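You operate a simulated robot arm through the tools that you are given. There is no shell and no other tool.

You run a simulated robot arm. Do the job below in one go: nothing can be reset, and whatever is moved stays where it is left.

## Task
Set the height gauge on the 50 mm setting block.
Fine: block on the yellow ring mark, tip down on it, press the preset key once, raise the slider, put the block back. Set down upright: setting block.

The check looks at the end state, three seconds after you hand in, the way a careful person would. Anything else that was tipped, shoved, dropped, spilled or broken makes it a failure.

## Robot
A 7-joint arm with a two-finger parallel gripper, fixed in place. Base frame: the origin is on the floor under the middle of its stand, x ahead of it, y to its left, z up; the work surface is at about z = 860. Lengths are in mm, angles in rad, forces in N, time in s.
It reaches about 1247 mm from its shoulder. Its first joint turns from -2.304 to 2.304 rad. Payload 3.91 kg.
The tool frame sits at the grasp point between the pads (the TCP): z along the fingers, y along the line on which they close. The tips reach 30 mm beyond it. Largest opening 110 mm; finger width 20, thickness 10; the body of the gripper, 48 by 112 mm, starts 55 mm behind the TCP.
Orientation is that of the tool frame in the base frame, as [roll, pitch, yaw] about the fixed x, y, z axes, in that order (R = Rz(yaw) Ry(pitch) Rx(roll)). With the fingers straight down and closing along the base's y, the tool's x points along the base's -x, its y along +y and its z along -z.

## Interface
- The arm moves only by the tool step_arm. Its argument "moves" is a list of rows, each a list of 7 numbers: the gripper command, from -1 (fully open) to 1 (shut), values between in proportion, then the shift along the tool's x, y, z in units of 250 mm (1.0 is 250 mm), then the turn, a rotation vector about the tool's x, y, z in units of 120 degrees (1.0 is 120 degrees). In form: [[grip, dx, dy, dz, rx, ry, rz], ...]. A call has 1 to 20 rows; each row is the pose to reach, as a shift and turn from the pose commanded when the call began, along the tool's axes at that moment. A call with a number of a shift or a turn outside -1 to 1 is refused whole. A row lasts 0.2 s, in which the tool goes at most 50 mm and 0.15 rad; a call with a longer step from one row to the next is refused whole, and so is a gripper value outside its range. A pose out of reach is approached as far as the arm can. The call stops where the force on the tool passes 90 N (or 10 N more than at its start, if that is more) or the arm is blocked; 0.2 s more then pass. The fingers move at their own pace (about 108 mm/s each) and stop on an object; they squeeze with about 32 N. The grip force told is the motor's: it shows also when the fingers shut on nothing. Time passes only in rows, and 0.2 s behind the last, so rows that repeat a pose let the fingers close. The reply holds the time, the measured pose of the TCP, the force on the tool along the base axes, the opening and the grip force, in the units named above and with some noise, with the torque about the TCP (base axes, N m) and any sound that the robot's microphone picked up.
- Cameras (640 x 400 px; columns grow to the right, rows downward): "scene" is fixed at [50.8, 648.4, 1510.8]; the picture's right is [-0.12, -0.99, 0.00], its down [-0.58, 0.07, -0.81] and it looks along [0.81, -0.10, -0.58] (base axes); focal length 235 px, centre (320, 200). "wrist" rides on the gripper at [72, 17, -103] in the tool frame; the picture's right is [-0.23, 0.97, 0.00], its down [-0.76, -0.18, -0.62] and it looks along [-0.61, -0.14, 0.78] (tool axes); focal length 222 px, centre (320, 200). There is no depth. A picture from a camera that has moved, and an enlarged one, comes with that camera's place and axes in the base frame and with its lens.
- capture(camera): a new picture of that camera. The clock stands still meanwhile.
- zoom(camera, box): a new picture of the part [left, top, right, bottom] of that camera's present view, enlarged. The clock stands still meanwhile.
- finish_job(): hands the job in; it is judged then, once.

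Nothing tells you positions but the pictures and the camera data. Unless the task says otherwise, let go and move clear before handing in.

The tools are called after "Request:" as name(argument=value, ...) on one line, values as JSON. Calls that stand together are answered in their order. step_arm: Moves the arm, as the interface text tells. Its arguments: {"type":"object","properties":{"moves":{"type":"array","items":{"type":"array","items":{"type":"number"}}}},"required":["moves"]} The other tools are called the same way: capture (camera) takes a picture; zoom (camera, box) takes an enlarged picture of a part of a camera's view; finish_job () hands the job in.

At the start:

```text
t: 0.0
tool_pos: [592.4, 319.7, 1372.7]
ee_rot: [-3.14, 0.0, 3.141]
wrist_force: [0.3, 0.4, 0.2]
moment: [0.03, -0.05, 0.02]
opening: 110.0
gripper_force: 0.1
```

scene: 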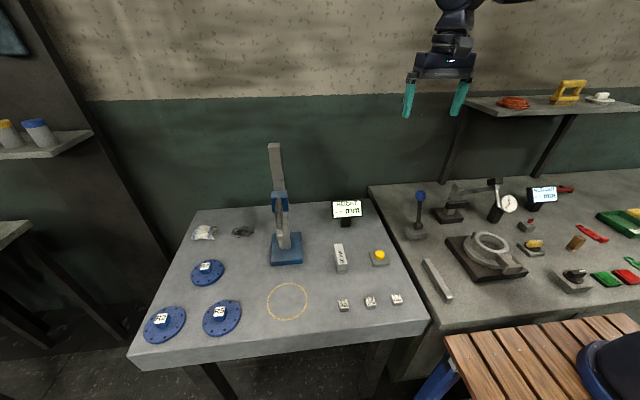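
wrist: 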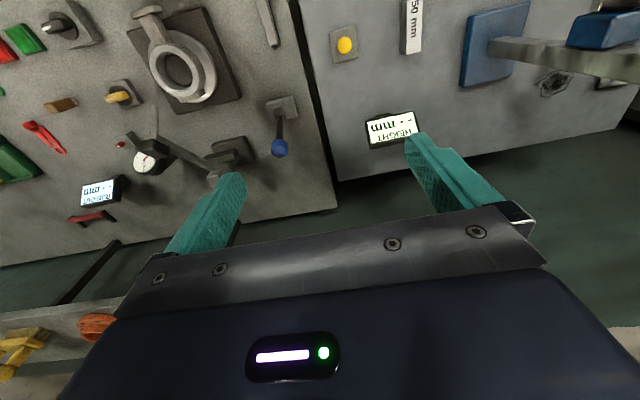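

I see a granite plate with the height gauge (blue base), the 50 mm block, a yellow preset key, a display and a yellow ring mark. I'll look closer before moving.

Request:
zoom(camera="scene", box=[230, 130, 430, 255])

Request:
zoom(camera="scene", box=[130, 220, 430, 400])

Request:
zoom(camera="scene", box=[250, 220, 410, 320])

Request:
zoom(camera="wrist", box=[320, 0, 640, 200])

```text
3.20 times, centred on (330, 192) of scene
camera zoom: at [50.8, 648.4, 1510.8], right [-0.12, -0.99, 0.0], down [-0.58, 0.07, -0.81], along [0.81, -0.1, -0.58], focal length 751 px, centre (288, 224)
```

zoom: 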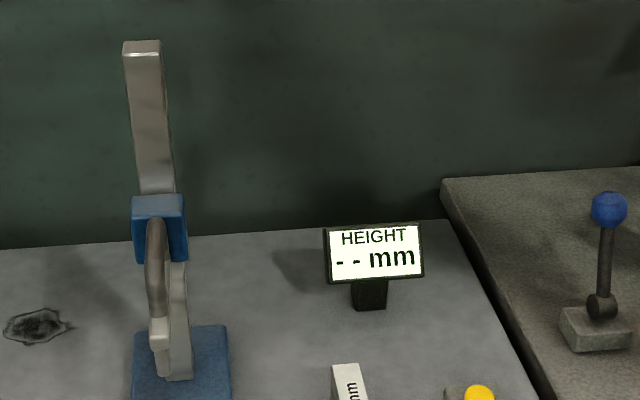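

```text
2.13 times, centred on (280, 310) of scene
camera zoom: at [50.8, 648.4, 1510.8], right [-0.12, -0.99, 0.0], down [-0.58, 0.07, -0.81], along [0.81, -0.1, -0.58], focal length 500 px, centre (405, -35)
```

zoom: 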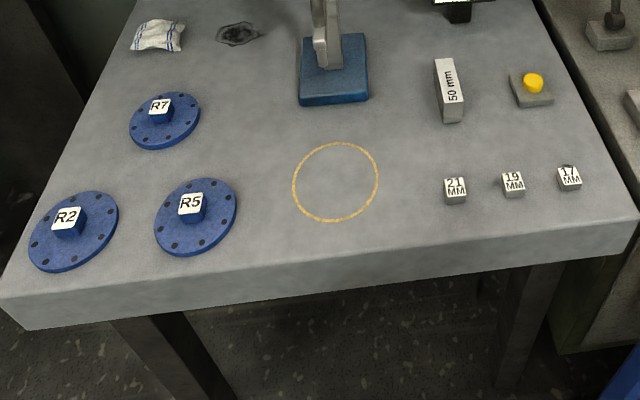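

```text
4.00 times, centred on (330, 270) of scene
camera zoom: at [50.8, 648.4, 1510.8], right [-0.12, -0.99, 0.0], down [-0.58, 0.07, -0.81], along [0.81, -0.1, -0.58], focal length 938 px, centre (280, -80)
```

zoom: 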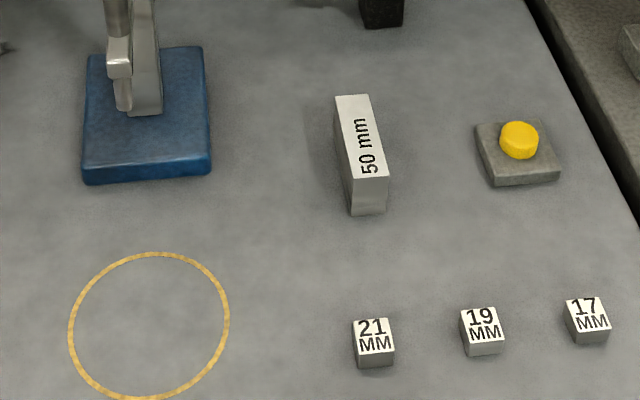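

```text
2.00 times, centred on (480, 100) of wrist
camera zoom: at [519.4, 337.7, 1476.5], right [0.23, 0.97, 0.0], down [0.76, -0.18, 0.62], along [0.61, -0.14, -0.78], focal length 444 px, centre (0, 400)
```

zoom: 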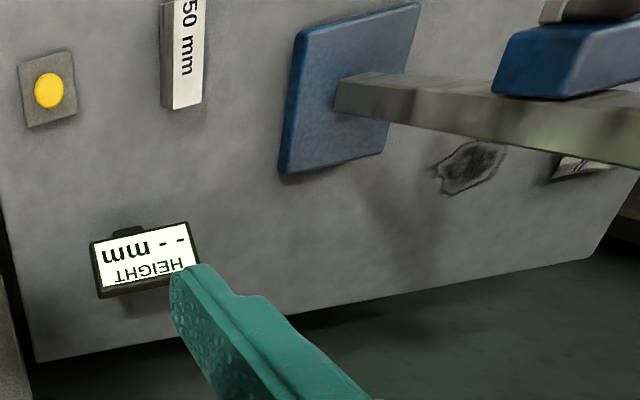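

I take the plate's ring at about (453, 698), the block near (572, 517) and the preset key near (578, 375). The gauge column is near (650, 697), with its scriber arm reaching toward the ring at z≈1090. I'll move the wrist camera to a better viewpoint above the plate.

Request:
step_arm(moves=[[-1, 0.075, 0.13, 0.08, 0, 0, 0], [-1, 0.15, 0.26, 0.16, 0, 0, 0], [-1, 0.225, 0.39, 0.24, 0, 0, 0], [-1, 0.3, 0.52, 0.32, 0, 0, 0], [-1, 0.375, 0.65, 0.4, 0, 0, 0], [-1, 0.448, 0.78, 0.49, 0, 0, 0], [-1, 0.448, 0.78, 0.49, 0, 0, 0]])

Request:
capture(camera="wrist")

Request:
capture(camera="scene")

```text
t: 1.6
tool_pos: [480.1, 514.6, 1251.0]
ee_rot: [3.141, -0.001, 3.141]
wrist_force: [0.0, -0.5, 0.0]
moment: [0.0, 0.03, 0.0]
opening: 109.8
gripper_force: 0.0
```

```text
taken
camera wrist: at [407.9, 533.1, 1353.7], right [0.23, 0.97, 0.0], down [0.76, -0.18, 0.62], along [0.61, -0.14, -0.78], focal length 222 px, centre (320, 200)
```

wrist: 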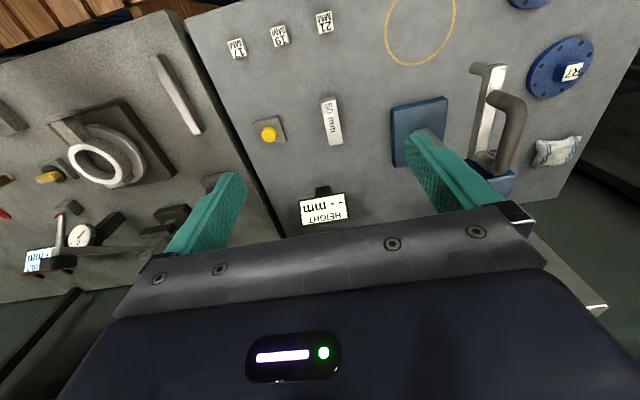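

```text
taken
```

scene: 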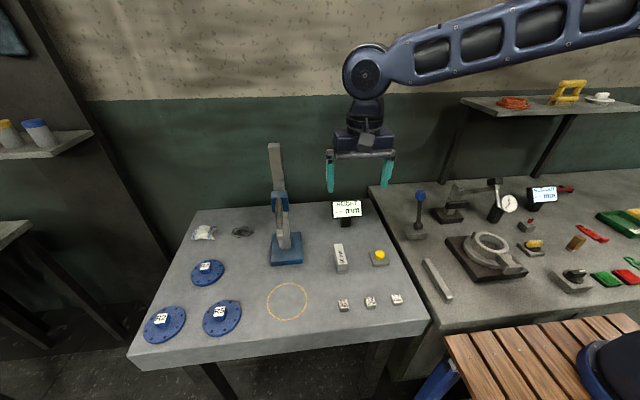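

The wrist view shows the block, key, gauge and ring from the other side. I'll zoom on each for accurate positions.

Request:
zoom(camera="wrist", box=[230, 80, 390, 180])

Request:
zoom(camera="wrist", box=[370, 0, 610, 150])

Request:
zoom(camera="wrist", box=[380, 60, 620, 210])

Request:
zoom(camera="scene", box=[260, 180, 320, 270])

```text
4.00 times, centred on (310, 130) of wrist
camera zoom: at [407.9, 533.1, 1353.7], right [0.23, 0.97, 0.0], down [0.76, -0.18, 0.62], along [0.61, -0.14, -0.78], focal length 888 px, centre (360, 480)
```

zoom: 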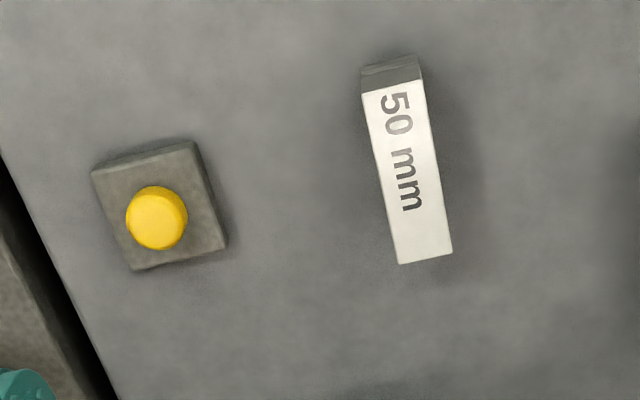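

```text
2.67 times, centred on (490, 75) of wrist
camera zoom: at [407.9, 533.1, 1353.7], right [0.23, 0.97, 0.0], down [0.76, -0.18, 0.62], along [0.61, -0.14, -0.78], focal length 592 px, centre (-133, 533)
```

zoom: 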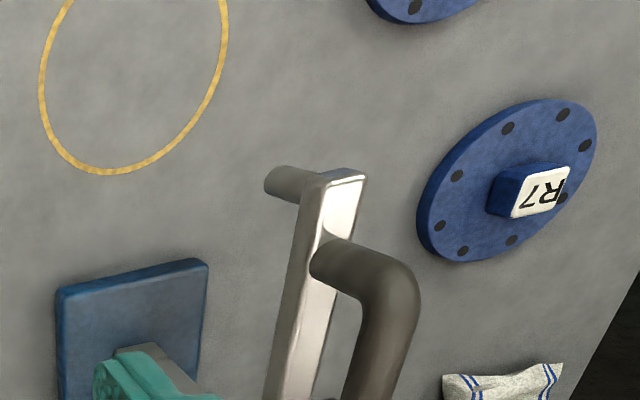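

```text
2.67 times, centred on (500, 135) of wrist
camera zoom: at [407.9, 533.1, 1353.7], right [0.23, 0.97, 0.0], down [0.76, -0.18, 0.62], along [0.61, -0.14, -0.78], focal length 592 px, centre (-160, 373)
```

zoom: 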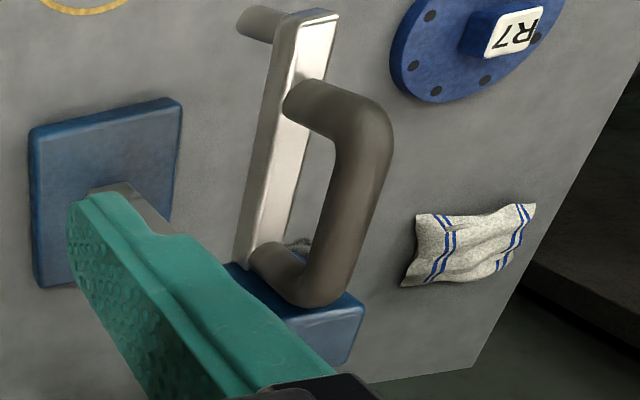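

```text
4.44 times, centred on (290, 225) of scene
camera zoom: at [50.8, 648.4, 1510.8], right [-0.12, -0.99, 0.0], down [-0.58, 0.07, -0.81], along [0.81, -0.1, -0.58], focal length 1043 px, centre (453, 89)
```

zoom: 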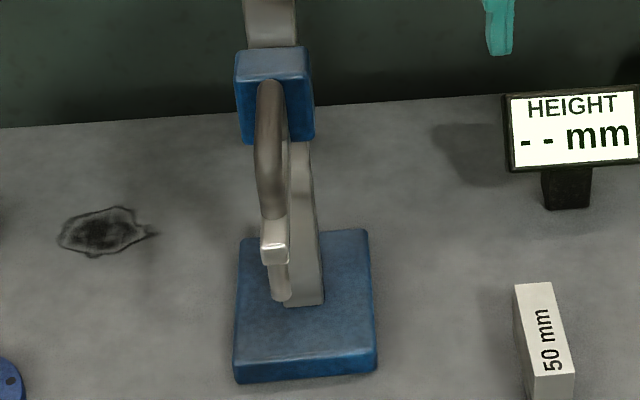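

From both views I get the block at x 525–615, y 506–536 (top z 910). The ring centre is near (450, 700) with radius 59, and the gauge tip is near (492, 699, 1051) with a grip handle above the scriber bar. I'll tilt the tool slightly so the wrist will later clear the gauge, and hover above the block.

Request:
step_arm(moves=[[-1, -0.06, 0.004, 0.12, 0, -0.032, 0], [-1, -0.12, 0.008, 0.24, 0, -0.064, 0], [-1, -0.18, 0.012, 0.36, 0, -0.096, 0], [-1, -0.24, 0.016, 0.5, 0, -0.128, 0], [-1, -0.3, 0.02, 0.64, 0, -0.16, 0], [-1, -0.36, 0.022, 0.78, 0, -0.191, 0], [-1, -0.36, 0.022, 0.9, 0, -0.191, 0], [-1, -0.36, 0.022, 0.9, 0, -0.191, 0]])

Request:
capture(camera="wrist")

Request:
capture(camera="scene")

```text
t: 3.4
tool_pos: [571.3, 519.8, 1025.1]
ee_rot: [-3.14, 0.4, 3.141]
wrist_force: [-0.9, -0.3, -0.1]
moment: [0.01, 0.02, -0.01]
opening: 109.8
gripper_force: 0.0
```

```text
taken
camera wrist: at [463.7, 538.5, 1091.4], right [0.21, 0.97, 0.09], down [0.46, -0.18, 0.87], along [0.86, -0.14, -0.48], focal length 222 px, centre (320, 200)
```

wrist: 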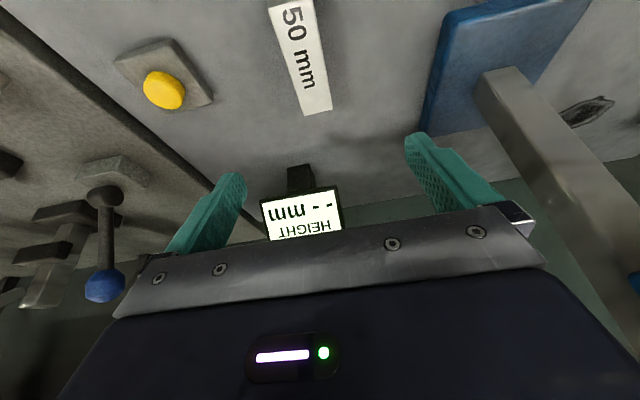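

```text
taken
```

scene: 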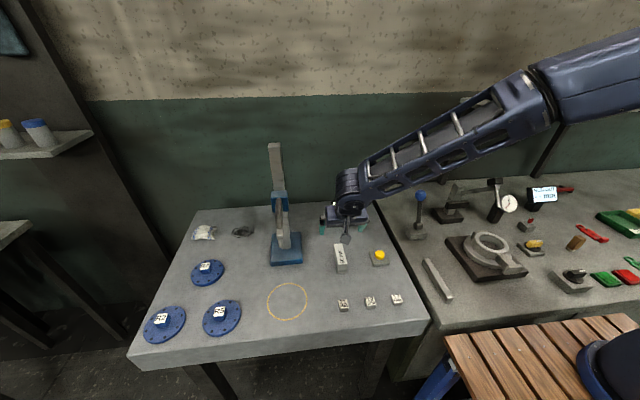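

Request:
zoom(camera="wrist", box=[240, 0, 400, 100])

Request:
zoom(camera="wrist", box=[100, 30, 260, 130])

```text
4.00 times, centred on (320, 50) of wrist
camera zoom: at [463.7, 538.5, 1091.4], right [0.21, 0.97, 0.09], down [0.46, -0.18, 0.87], along [0.86, -0.14, -0.48], focal length 888 px, centre (320, 800)
```

zoom: 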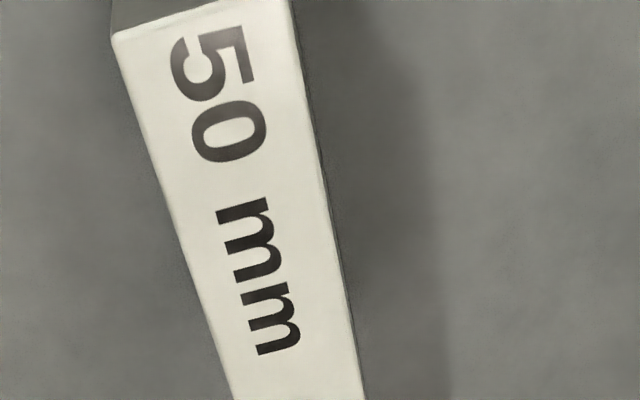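

```text
4.00 times, centred on (180, 80) of wrist
camera zoom: at [463.7, 538.5, 1091.4], right [0.21, 0.97, 0.09], down [0.46, -0.18, 0.87], along [0.86, -0.14, -0.48], focal length 888 px, centre (880, 680)
```

zoom: 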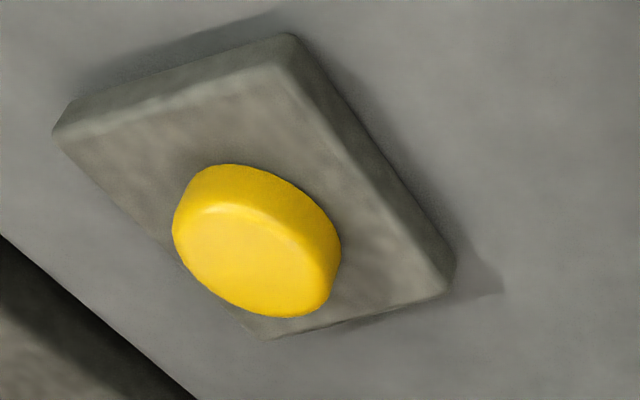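

The block centre checks out at about (570, 521), and the key button top at about (566, 383, 891). I'm descending over the block with the fingers open.

Request:
step_arm(moves=[[-1, 0.05, 0.002, 0.12, 0, 0, 0], [-1, 0.1, 0.003, 0.24, 0, 0, 0], [-1, 0.15, 0.005, 0.355, 0, 0, 0], [-1, 0.18, 0.005, 0.425, 0, 0, 0], [-1, 0.1966, 0.005, 0.465, 0, 0, 0], [-1, 0.1966, 0.005, 0.465, 0, 0, 0]])

Request:
capture(camera="wrist")

Request:
zoom(camera="scene", box=[260, 180, 420, 280])

```text
t: 4.8
tool_pos: [570.2, 521.8, 899.1]
ee_rot: [-3.141, 0.402, 3.141]
wrist_force: [0.2, -0.1, -0.4]
moment: [0.0, -0.01, -0.02]
opening: 110.2
gripper_force: 0.1
```

```text
taken
camera wrist: at [462.6, 539.8, 966.0], right [0.21, 0.97, 0.09], down [0.46, -0.18, 0.87], along [0.86, -0.14, -0.48], focal length 222 px, centre (320, 200)
```

wrist: 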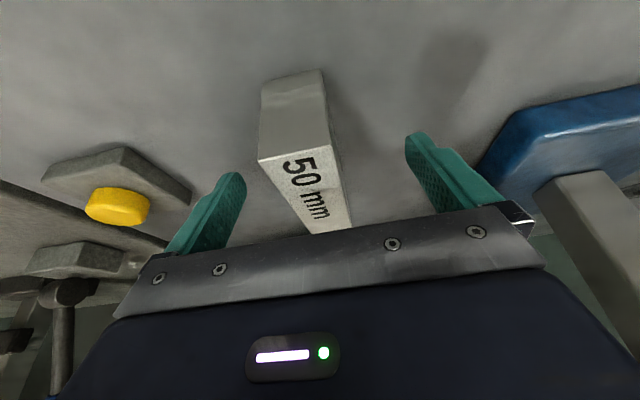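

```text
4.00 times, centred on (340, 230) of scene
camera zoom: at [50.8, 648.4, 1510.8], right [-0.12, -0.99, 0.0], down [-0.58, 0.07, -0.81], along [0.81, -0.1, -0.58], focal length 938 px, centre (240, 80)
```

zoom: 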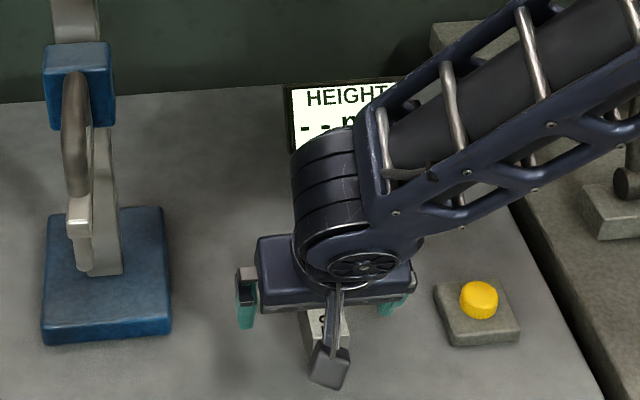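

The block is centred between the fingers. I'll close on it and lift slightly to check the grip.

Request:
step_arm(moves=[[1, 0, 0, 0, 0, 0, 0], [1, 0, 0, 0, 0, 0, 0], [1, 0, 0, 0, 0, 0, 0], [1, 0, 0, 0, 0, 0, 0], [1, 0, 0, 0, 0, 0, 0]])

Request:
capture(camera="wrist")

```text
t: 6.0
tool_pos: [568.6, 521.9, 900.2]
ee_rot: [3.14, 0.401, -3.141]
wrist_force: [0.0, -5.2, 0.4]
moment: [-0.13, -0.03, -0.05]
opening: 29.8
gripper_force: 32.1
```

```text
taken
camera wrist: at [462.7, 539.5, 966.0], right [0.21, 0.97, 0.09], down [0.46, -0.18, 0.87], along [0.86, -0.14, -0.48], focal length 222 px, centre (320, 200)
```

wrist: 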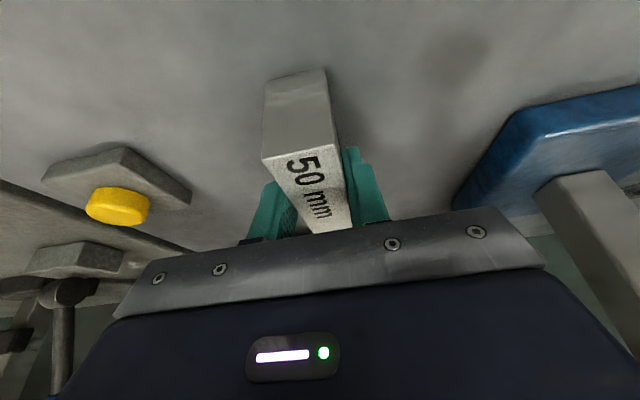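

The grip is firm at 29.8 mm opening. I'll lift the block 60 mm and bring it back toward x≈440, staying clear of the scriber.

Request:
step_arm(moves=[[1, -0.0467, 0, -0.1105, 0, 0, 0], [1, -0.0935, 0, -0.221, 0, 0, 0], [1, 0.065, 0.052, -0.288, 0, 0, 0], [1, 0.2234, 0.104, -0.355, 0, 0, 0], [1, 0.3855, 0.156, -0.4235, 0, 0, 0], [1, 0.3855, 0.156, -0.4235, 0, 0, 0]])

Request:
capture(camera="wrist")

Request:
capture(camera="scene")

```text
t: 7.4
tool_pos: [439.4, 558.4, 959.6]
ee_rot: [-3.141, 0.4, 3.141]
wrist_force: [0.7, 0.1, -9.6]
moment: [-0.02, 0.02, 0.01]
opening: 29.9
gripper_force: 31.7
```

```text
taken
camera wrist: at [331.1, 577.7, 1026.1], right [0.21, 0.97, 0.09], down [0.46, -0.18, 0.87], along [0.86, -0.14, -0.48], focal length 222 px, centre (320, 200)
```

wrist: 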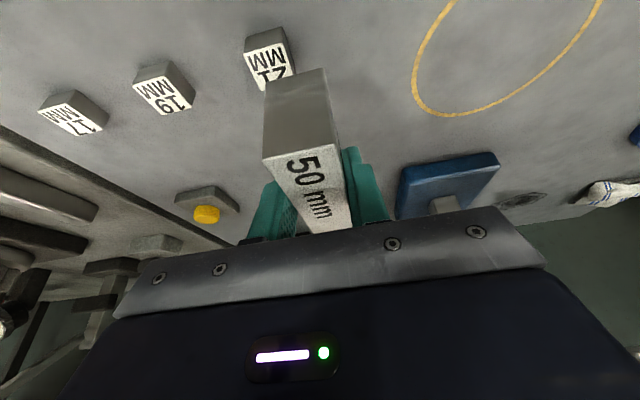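

```text
taken
```

scene: 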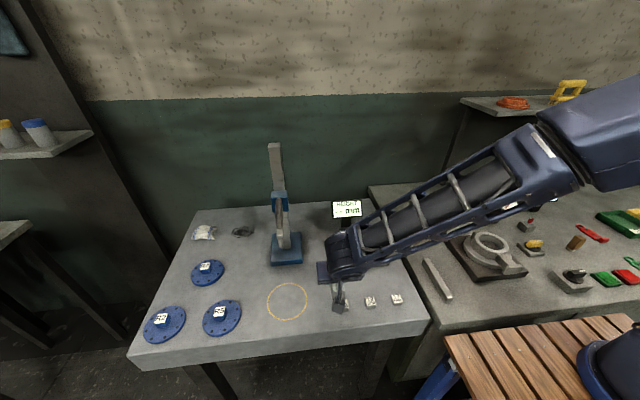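

The ring centre resolves to about (450, 700) with R≈59. I'll carry the block sideways to y≈700, still at x≈440 and clear of the tip, then check clearance.

Request:
step_arm(moves=[[1, 0, 0.16, 0, 0, 0, 0], [1, 0, 0.32, 0, 0, 0, 0], [1, 0, 0.46, 0, 0, 0, 0], [1, 0, 0.56, 0, 0, 0, 0], [1, 0, 0.56, 0, 0, 0, 0]])

Request:
capture(camera="wrist")

Request:
zoom(camera="scene", box=[200, 150, 400, 330])

```text
t: 8.6
tool_pos: [440.3, 699.3, 959.6]
ee_rot: [3.141, 0.401, 3.142]
wrist_force: [-0.1, 0.1, -9.9]
moment: [-0.03, -0.03, -0.04]
opening: 29.8
gripper_force: 32.2
```

```text
taken
camera wrist: at [332.4, 718.0, 1026.1], right [0.21, 0.97, 0.09], down [0.46, -0.18, 0.87], along [0.86, -0.14, -0.48], focal length 222 px, centre (320, 200)
```

wrist: 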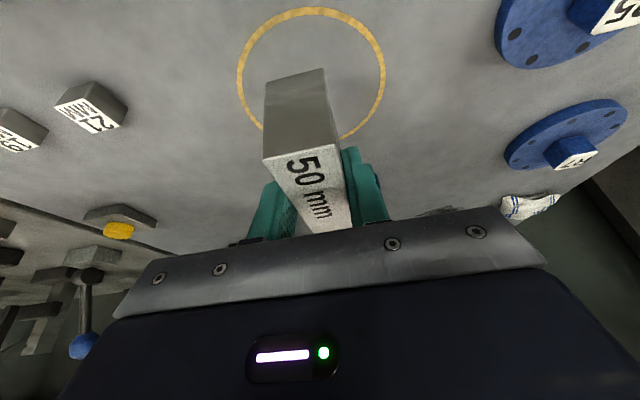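

```text
2.22 times, centred on (300, 240) of scene
camera zoom: at [50.8, 648.4, 1510.8], right [-0.12, -0.99, 0.0], down [-0.58, 0.07, -0.81], along [0.81, -0.1, -0.58], focal length 521 px, centre (364, 111)
```

zoom: 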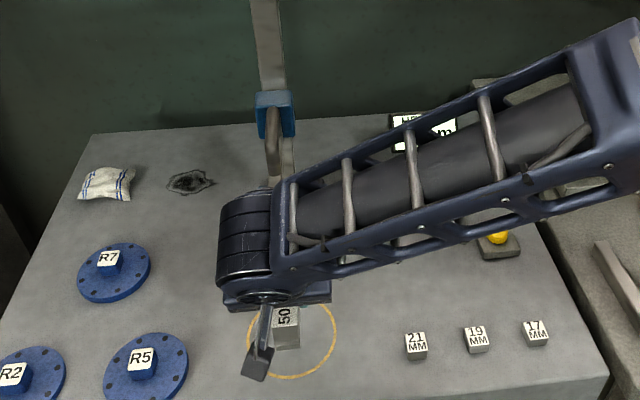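

The ring fits a centre of about (451, 701). I'll move to x≈457, so the tip at x≈492 lands well on the block while it stays inside the ring, and lower it gently.

Request:
step_arm(moves=[[1, -0.0612, 0, 0.0259, 0, 0, 0], [1, -0.0144, 0, 0.1364, 0, 0, 0], [1, 0.0167, 0, 0.21, 0, 0, 0], [1, 0.0292, 0, 0.2395, 0, 0, 0], [1, 0.0292, 0, 0.2395, 0, 0, 0]])

Request:
capture(camera="wrist")

Request:
zoom(camera="scene", box=[200, 150, 400, 330])

```text
t: 9.8
tool_pos: [457.4, 700.2, 900.2]
ee_rot: [3.141, 0.401, -3.141]
wrist_force: [-0.3, -0.2, -10.3]
moment: [0.01, -0.02, 0.01]
opening: 30.0
gripper_force: 31.9
```

```text
taken
camera wrist: at [349.7, 718.4, 967.1], right [0.21, 0.97, 0.09], down [0.46, -0.18, 0.87], along [0.86, -0.14, -0.48], focal length 222 px, centre (320, 200)
```

wrist: 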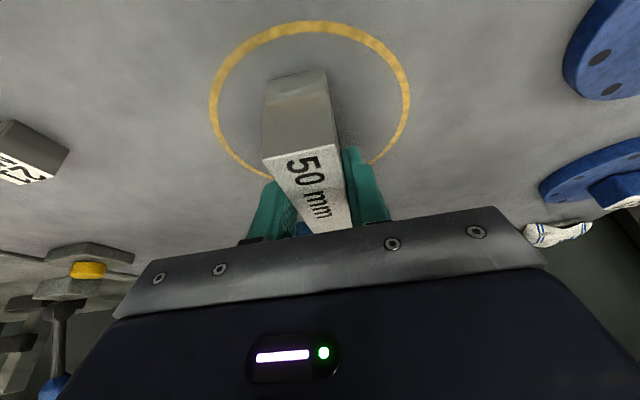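

```text
2.22 times, centred on (300, 240) of scene
camera zoom: at [50.8, 648.4, 1510.8], right [-0.12, -0.99, 0.0], down [-0.58, 0.07, -0.81], along [0.81, -0.1, -0.58], focal length 521 px, centre (364, 111)
```

zoom: 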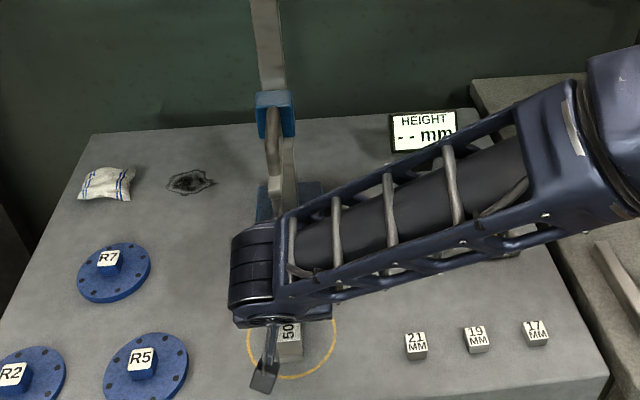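

Position looks right: the block is inside the ring, about 2 mm above the plate. I'm lowering the last millimetres.

Request:
step_arm(moves=[[1, 0.0016, 0, 0.0037, 0, 0, 0], [1, 0.0024, 0, 0.0055, 0, 0, 0], [1, 0.0031, 0, 0.0074, 0, 0, 0], [1, 0.0031, 0, 0.0074, 0, 0, 0]])

```text
t: 10.8
tool_pos: [456.6, 699.5, 898.8]
ee_rot: [-3.14, 0.399, 3.14]
wrist_force: [-2.7, 0.7, -3.8]
moment: [-0.07, 0.03, -0.02]
opening: 29.9
gripper_force: 31.8
```

The plate is taking the block's weight. I'll open the fingers and then back away along the tool axis.

Request:
step_arm(moves=[[0.2, 0.0031, 0, 0.001, 0, 0, 0], [-0.5, 0, 0, 0, 0, 0, 0], [-1, 0, 0, 0, 0, 0, 0], [-1, 0, 0, 0, 0, 0, 0]])

Request:
capture(camera="wrist")

```text
t: 11.8
tool_pos: [457.5, 698.9, 900.4]
ee_rot: [3.14, 0.399, -3.141]
wrist_force: [0.6, -0.2, -0.6]
moment: [-0.01, -0.03, -0.01]
opening: 110.0
gripper_force: 0.0
```

```text
taken
camera wrist: at [349.6, 718.2, 966.4], right [0.21, 0.97, 0.09], down [0.46, -0.18, 0.87], along [0.86, -0.14, -0.48], focal length 222 px, centre (320, 200)
```

wrist: 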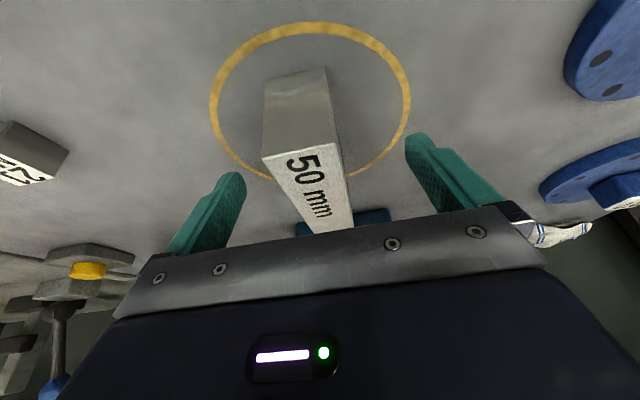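

The block stands free and undisturbed. I'm retreating along the tool axis, then rising to look at the tip and handle from the front.

Request:
step_arm(moves=[[-1, 0, 0, -0.1, 0, 0, 0], [-1, 0, 0, -0.25, 0, 0, 0], [-1, 0, 0, -0.42, 0, 0, 0], [-1, 0.1, 0, -0.58, 0, 0, 0], [-1, 0.15, 0, -0.75, 0, 0, 0], [-1, 0.1, 0, -0.92, 0, 0.06, 0], [-1, 0.02, 0, -1.0, 0, 0.12, 0], [-1, -0.1, 0, -1.0, 0, 0.191, 0], [-1, -0.1, 0, -1.0, 0, 0.191, 0]])

Request:
capture(camera="wrist")

Request:
zoom(camera="scene", box=[230, 180, 390, 330])

```text
t: 13.8
tool_pos: [383.3, 700.9, 1140.7]
ee_rot: [3.141, -0.002, 3.142]
wrist_force: [-0.3, 0.4, -0.6]
moment: [0.02, -0.01, 0.02]
opening: 110.3
gripper_force: 0.0
```

```text
taken
camera wrist: at [310.8, 719.0, 1243.5], right [0.23, 0.97, 0.0], down [0.76, -0.18, 0.62], along [0.61, -0.14, -0.78], focal length 222 px, centre (320, 200)
```

wrist: 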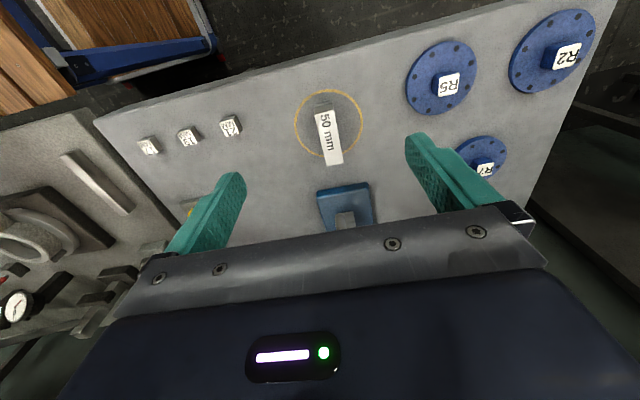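

```text
2.67 times, centred on (310, 255) of scene
camera zoom: at [50.8, 648.4, 1510.8], right [-0.12, -0.99, 0.0], down [-0.58, 0.07, -0.81], along [0.81, -0.1, -0.58], focal length 626 px, centre (347, 53)
```

zoom: 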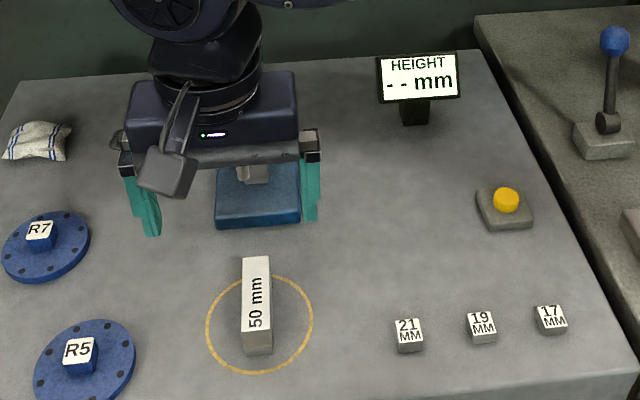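

The bar hides behind the gripper body from here. I'll go higher for a clear look down at the scriber bar and handle.

Request:
step_arm(moves=[[-1, 0.03, 0, -0.18, 0, 0, 0], [-1, 0.06, 0, -0.36, 0, 0, 0], [-1, 0.09, 0, -0.54, 0, 0, 0], [-1, 0.12, 0, -0.72, 0, 0, 0], [-1, 0.15, 0, -0.88, 0, 0, 0], [-1, 0.16, 0, -1.0, 0, 0, 0], [-1, 0.16, 0, -1.0, 0, 0, 0]])

Request:
capture(camera="wrist")

Request:
zoom(camera="scene", box=[230, 180, 390, 330])

```text
t: 15.4
tool_pos: [342.6, 700.8, 1390.3]
ee_rot: [3.142, 0.0, 3.141]
wrist_force: [0.1, 0.2, 0.4]
moment: [0.0, 0.01, 0.0]
opening: 110.3
gripper_force: 0.2
```

```text
taken
camera wrist: at [270.0, 719.3, 1493.8], right [0.23, 0.97, 0.0], down [0.76, -0.18, 0.62], along [0.61, -0.14, -0.78], focal length 222 px, centre (320, 200)
```

wrist: 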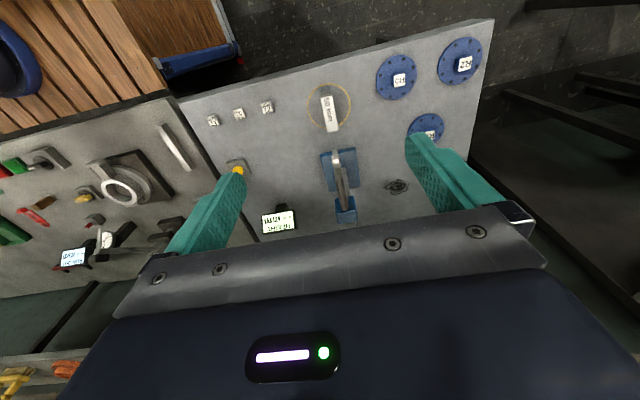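

```text
2.67 times, centred on (310, 255) of scene
camera zoom: at [50.8, 648.4, 1510.8], right [-0.12, -0.99, 0.0], down [-0.58, 0.07, -0.81], along [0.81, -0.1, -0.58], focal length 626 px, centre (347, 53)
```

zoom: 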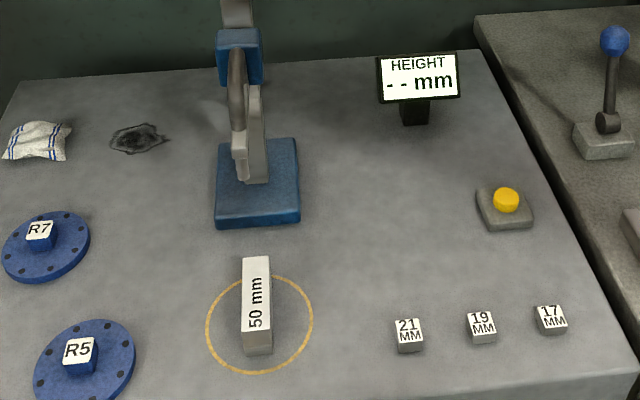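

Request:
zoom(camera="wrist", box=[296, 140, 392, 230])

Request:
zoom(camera="wrist", box=[280, 70, 380, 150])

Request:
zoom(camera="scene", box=[265, 185, 315, 255])

```text
4.44 times, centred on (344, 185) of wrist
camera zoom: at [270.0, 719.3, 1493.8], right [0.23, 0.97, 0.0], down [0.76, -0.18, 0.62], along [0.61, -0.14, -0.78], focal length 987 px, centre (213, 267)
```

zoom: 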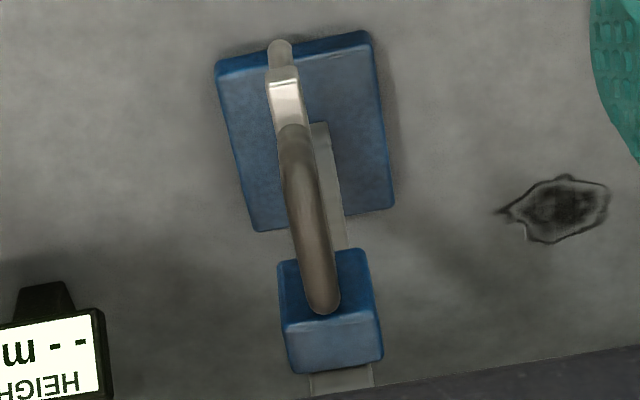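

```text
5.00 times, centred on (330, 110) of wrist
camera zoom: at [270.0, 719.3, 1493.8], right [0.23, 0.97, 0.0], down [0.76, -0.18, 0.62], along [0.61, -0.14, -0.78], focal length 1111 px, centre (270, 650)
```

zoom: 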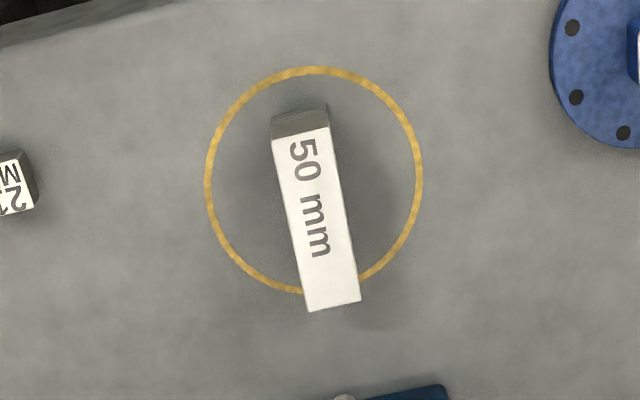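

```text
5.71 times, centred on (290, 220) of scene
camera zoom: at [50.8, 648.4, 1510.8], right [-0.12, -0.99, 0.0], down [-0.58, 0.07, -0.81], along [0.81, -0.1, -0.58], focal length 1340 px, centre (491, 86)
```

zoom: 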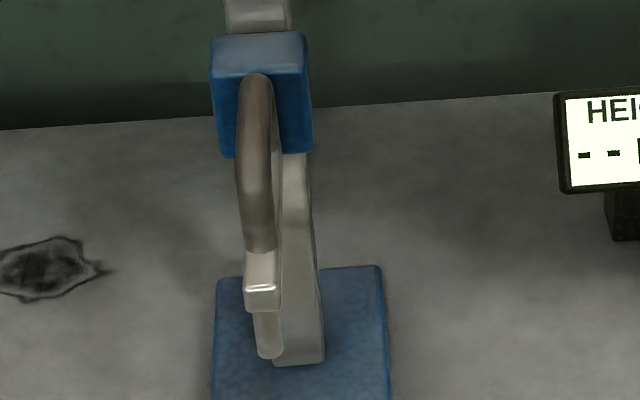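

The tip, bar and handle are clear now. The handle rod is along x at about z 1137, x 513–573, y 700, and the tip is at about x 490, over the block. I'll hover over the handle with a slight tilt.

Request:
step_arm(moves=[[-1, -0.135, 0, 0.1, 0, -0.016, 0], [-1, -0.27, -0.001, 0.2, 0, -0.032, 0], [-1, -0.405, -0.001, 0.3, 0, -0.048, 0], [-1, -0.54, -0.002, 0.4, 0, -0.064, 0], [-1, -0.675, -0.003, 0.5, 0, -0.08, 0], [-1, -0.801, -0.003, 0.596, 0, -0.0955, 0], [-1, -0.801, -0.003, 0.596, 0, -0.0955, 0]])

Request:
capture(camera="wrist")

Request:
capture(camera="scene")

```text
t: 17.0
tool_pos: [541.8, 697.7, 1241.4]
ee_rot: [-3.141, 0.202, 3.141]
wrist_force: [-0.2, 0.1, -0.3]
moment: [0.02, -0.01, 0.02]
opening: 109.9
gripper_force: 0.2
```

```text
taken
camera wrist: at [449.6, 716.9, 1327.8], right [0.22, 0.97, 0.05], down [0.62, -0.18, 0.76], along [0.75, -0.14, -0.65], focal length 222 px, centre (320, 200)
```

wrist: 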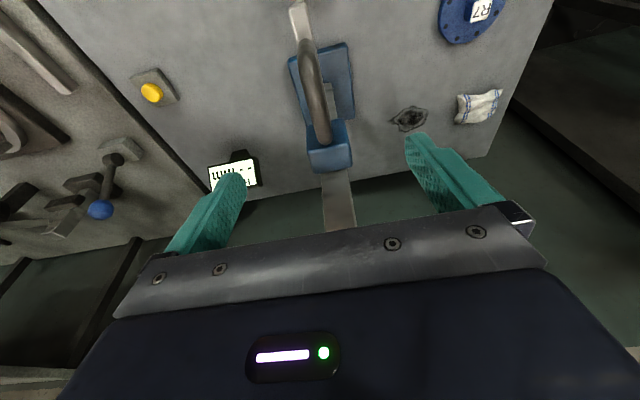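

```text
taken
```

scene: 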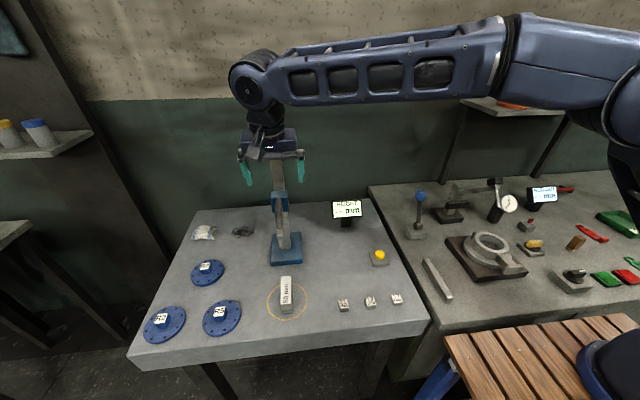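

Request:
zoom(camera="wrist", box=[240, 0, 400, 100])

Request:
zoom(camera="wrist", box=[240, 80, 400, 240])

Request:
zoom(camera="scene", box=[220, 90, 340, 230])

```text
4.00 times, centred on (320, 50) of wrist
camera zoom: at [449.6, 716.9, 1327.8], right [0.22, 0.97, 0.05], down [0.62, -0.18, 0.76], along [0.75, -0.14, -0.65], focal length 888 px, centre (320, 800)
```

zoom: 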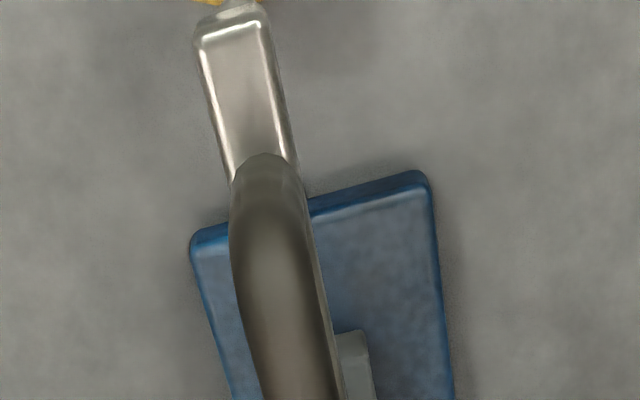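

```text
2.50 times, centred on (320, 160) of wrist
camera zoom: at [449.6, 716.9, 1327.8], right [0.22, 0.97, 0.05], down [0.62, -0.18, 0.76], along [0.75, -0.14, -0.65], focal length 555 px, centre (320, 300)
```

zoom: 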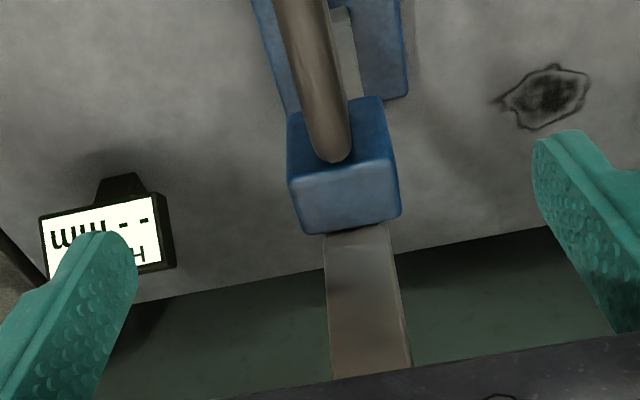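

```text
2.86 times, centred on (280, 160) of scene
camera zoom: at [50.8, 648.4, 1510.8], right [-0.12, -0.99, 0.0], down [-0.58, 0.07, -0.81], along [0.81, -0.1, -0.58], focal length 670 px, centre (434, 314)
```

zoom: 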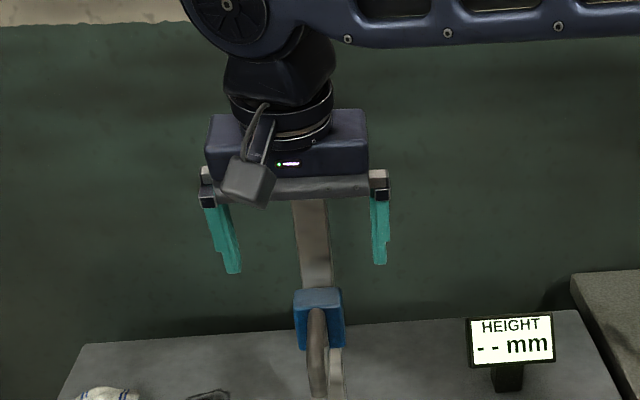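

The handle rod (about 18 mm thick, centre at y≈700) is lined up between the fingers. I'm descending to straddle it without closing yet.

Request:
step_arm(moves=[[-1, 0.026, 0.001, 0.128, 0, 0, 0], [-1, 0.052, 0.002, 0.256, 0, 0, 0], [-1, 0.07, 0.002, 0.345, 0, 0, 0], [-1, 0.0779, 0.002, 0.384, 0, 0, 0], [-1, 0.0779, 0.002, 0.384, 0, 0, 0]])

Request:
capture(camera="wrist")

Request:
zoom(camera="scene", box=[220, 130, 340, 260])

```text
t: 18.2
tool_pos: [542.1, 699.6, 1141.7]
ee_rot: [3.139, 0.202, 3.141]
wrist_force: [0.3, -0.6, 0.5]
moment: [0.0, -0.03, -0.05]
opening: 110.0
gripper_force: 0.1
```

```text
taken
camera wrist: at [450.6, 717.8, 1228.4], right [0.22, 0.97, 0.05], down [0.62, -0.18, 0.76], along [0.75, -0.14, -0.65], focal length 222 px, centre (320, 200)
```

wrist: 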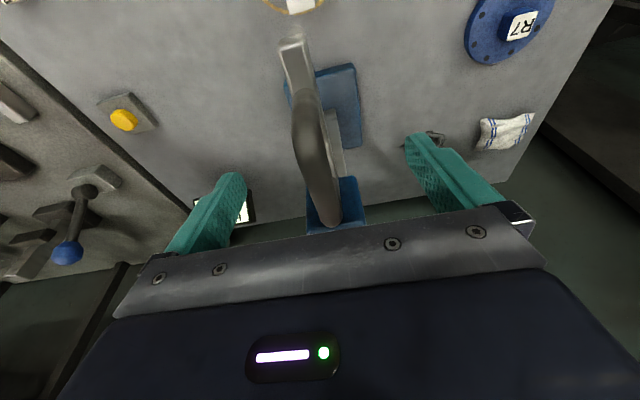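

```text
3.08 times, centred on (280, 195) of scene
camera zoom: at [50.8, 648.4, 1510.8], right [-0.12, -0.99, 0.0], down [-0.58, 0.07, -0.81], along [0.81, -0.1, -0.58], focal length 722 px, centre (443, 215)
```

zoom: 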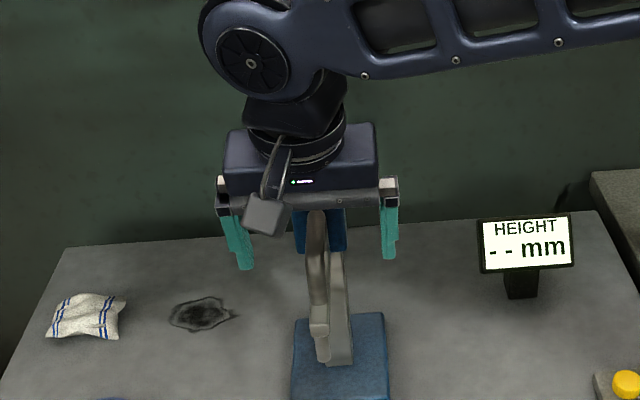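

The rod passes right through the grasp point, so I'm closing on it.

Request:
step_arm(moves=[[1, 0, 0, 0, 0, 0, 0], [1, 0, 0, 0, 0, 0, 0], [1, 0, 0, 0, 0, 0, 0], [1, 0, 0, 0, 0, 0, 0], [1, 0, 0, 0, 0, 0, 0]])

Request:
capture(camera="wrist")

```text
t: 19.4
tool_pos: [542.9, 699.7, 1140.8]
ee_rot: [-3.141, 0.202, -3.141]
wrist_force: [1.4, 7.9, -2.6]
moment: [0.09, -0.46, -0.01]
opening: 15.8
gripper_force: 45.1
```

```text
taken
camera wrist: at [450.6, 718.2, 1228.2], right [0.22, 0.97, 0.04], down [0.62, -0.18, 0.76], along [0.75, -0.14, -0.65], focal length 222 px, centre (320, 200)
```

wrist: 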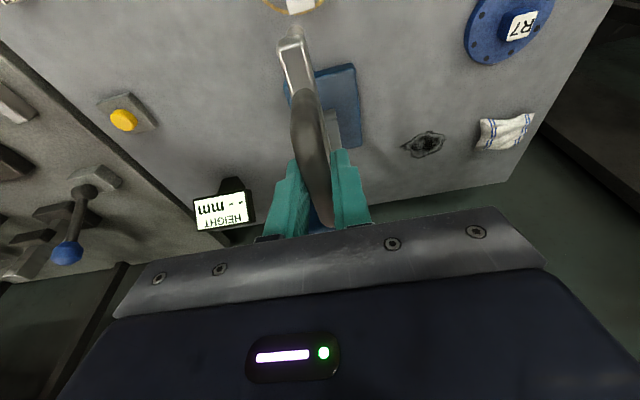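

Firm grip on the rod at 15.8 mm, with a small side load from y misalignment that I'll ease out. I'll start lowering the slider slowly and watch the forces.

Request:
step_arm(moves=[[1, 0, 0.004, 0, 0, 0, 0], [1, 0.0016, 0.004, 0.0078, 0, 0, 0], [1, 0.004, 0.004, 0.0196, 0, 0, 0], [1, 0.008, 0.004, 0.0392, 0, 0, 0], [1, 0.008, 0.004, 0.0392, 0, 0, 0]])

Request:
zoom(camera="scene", box=[220, 130, 340, 260])

```text
t: 20.6
tool_pos: [542.8, 700.2, 1132.4]
ee_rot: [3.141, 0.2, 3.141]
wrist_force: [-10.6, -13.4, -0.4]
moment: [0.0, 0.17, -0.04]
opening: 15.8
gripper_force: 45.1
```

```text
3.08 times, centred on (280, 195) of scene
camera zoom: at [50.8, 648.4, 1510.8], right [-0.12, -0.99, 0.0], down [-0.58, 0.07, -0.81], along [0.81, -0.1, -0.58], focal length 722 px, centre (443, 215)
```

zoom: 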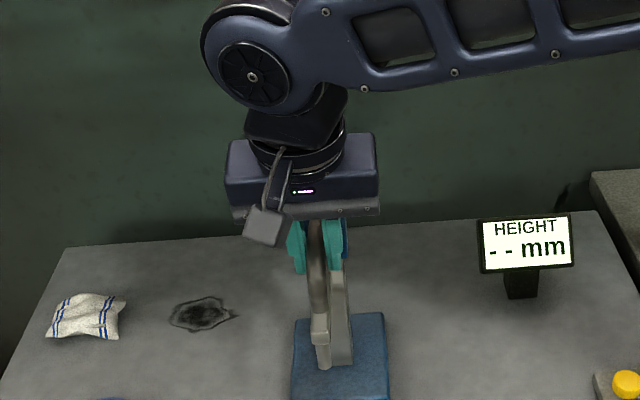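

The slider moves freely with little vertical force. I'll trim out the lateral load and lower another 50 mm.

Request:
step_arm(moves=[[1, 0.002, -0.0024, -0.0004, 0, 0, 0], [1, 0.0068, -0.0024, 0.0231, 0, 0, 0], [1, 0.0148, -0.0024, 0.0623, 0, 0, 0], [1, 0.0228, -0.0024, 0.1015, 0, 0, 0], [1, 0.0308, -0.0024, 0.1407, 0, 0, 0], [1, 0.0388, -0.0024, 0.18, 0, 0, 0], [1, 0.0418, -0.0024, 0.1957, 0, 0, 0], [1, 0.0418, -0.0024, 0.1957, 0, 0, 0]])

Request:
capture(camera="wrist")

Request:
zoom(camera="scene", box=[210, 170, 370, 330])

```text
t: 22.4
tool_pos: [543.1, 699.6, 1082.5]
ee_rot: [3.14, 0.198, 3.141]
wrist_force: [-8.2, -12.3, -0.1]
moment: [-0.03, -0.93, -0.07]
opening: 15.8
gripper_force: 44.6
```

```text
taken
camera wrist: at [450.7, 718.3, 1168.7], right [0.22, 0.97, 0.04], down [0.62, -0.18, 0.76], along [0.75, -0.14, -0.65], focal length 222 px, centre (320, 200)
```

wrist: 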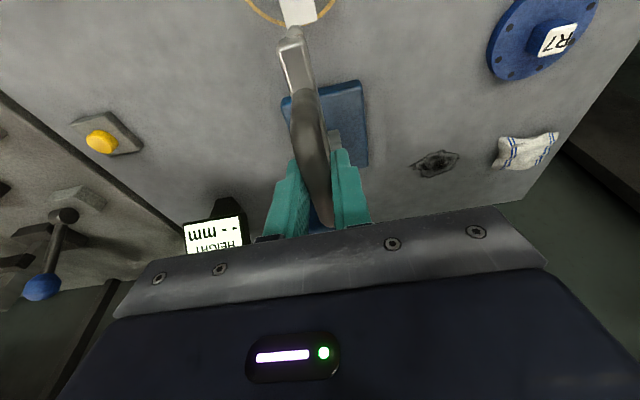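

```text
2.50 times, centred on (290, 250) of scene
camera zoom: at [50.8, 648.4, 1510.8], right [-0.12, -0.99, 0.0], down [-0.58, 0.07, -0.81], along [0.81, -0.1, -0.58], focal length 586 px, centre (395, 75)
```

zoom: 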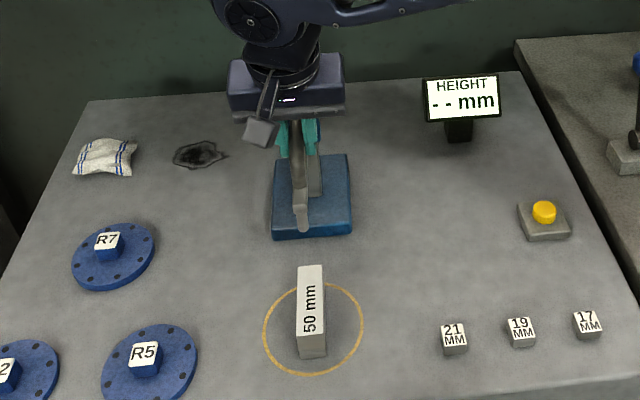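

The gauge base hasn't shifted, and the tip is now at about z 992. I'll trim the side load a bit more and lower another 55 mm.

Request:
step_arm(moves=[[1, 0.001, -0.002, -0.0002, 0, 0, 0], [1, 0.008, -0.003, 0.035, 0, 0, 0], [1, 0.016, -0.004, 0.0742, 0, 0, 0], [1, 0.024, -0.004, 0.1134, 0, 0, 0], [1, 0.032, -0.004, 0.1526, 0, 0, 0], [1, 0.04, -0.004, 0.1918, 0, 0, 0], [1, 0.0457, -0.004, 0.2152, 0, 0, 0], [1, 0.0457, -0.004, 0.2152, 0, 0, 0]])

Request:
capture(camera="wrist")

Request:
zoom(camera="scene", box=[240, 200, 340, 320])

```text
t: 24.2
tool_pos: [543.0, 701.1, 1026.9]
ee_rot: [3.141, 0.202, 3.141]
wrist_force: [17.8, 14.1, -0.7]
moment: [0.16, -1.11, 0.03]
opening: 15.6
gripper_force: 45.0
```

```text
taken
camera wrist: at [450.6, 718.2, 1114.0], right [0.22, 0.97, 0.05], down [0.62, -0.18, 0.76], along [0.75, -0.14, -0.65], focal length 222 px, centre (320, 200)
```

wrist: 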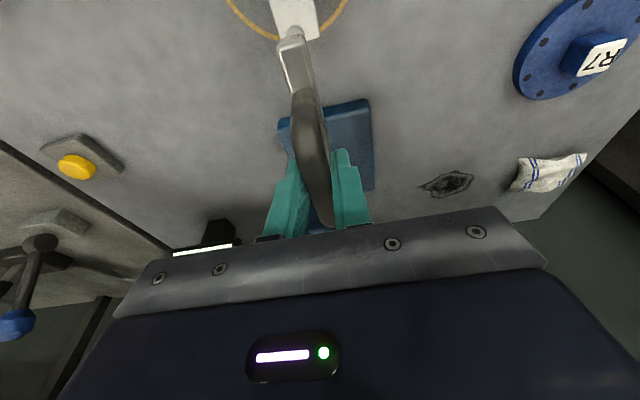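

```text
3.33 times, centred on (290, 260) of scene
camera zoom: at [50.8, 648.4, 1510.8], right [-0.12, -0.99, 0.0], down [-0.58, 0.07, -0.81], along [0.81, -0.1, -0.58], focal length 782 px, centre (420, 0)
```

zoom: 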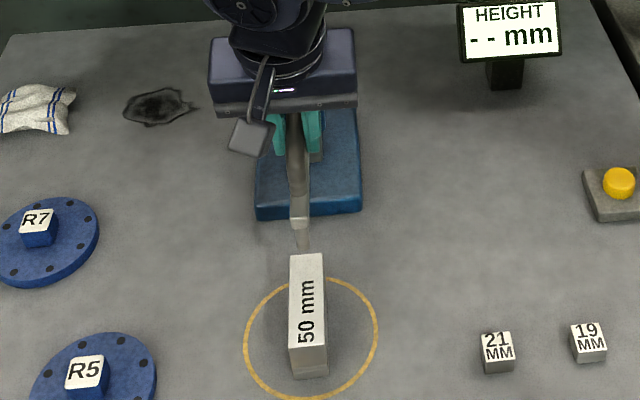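

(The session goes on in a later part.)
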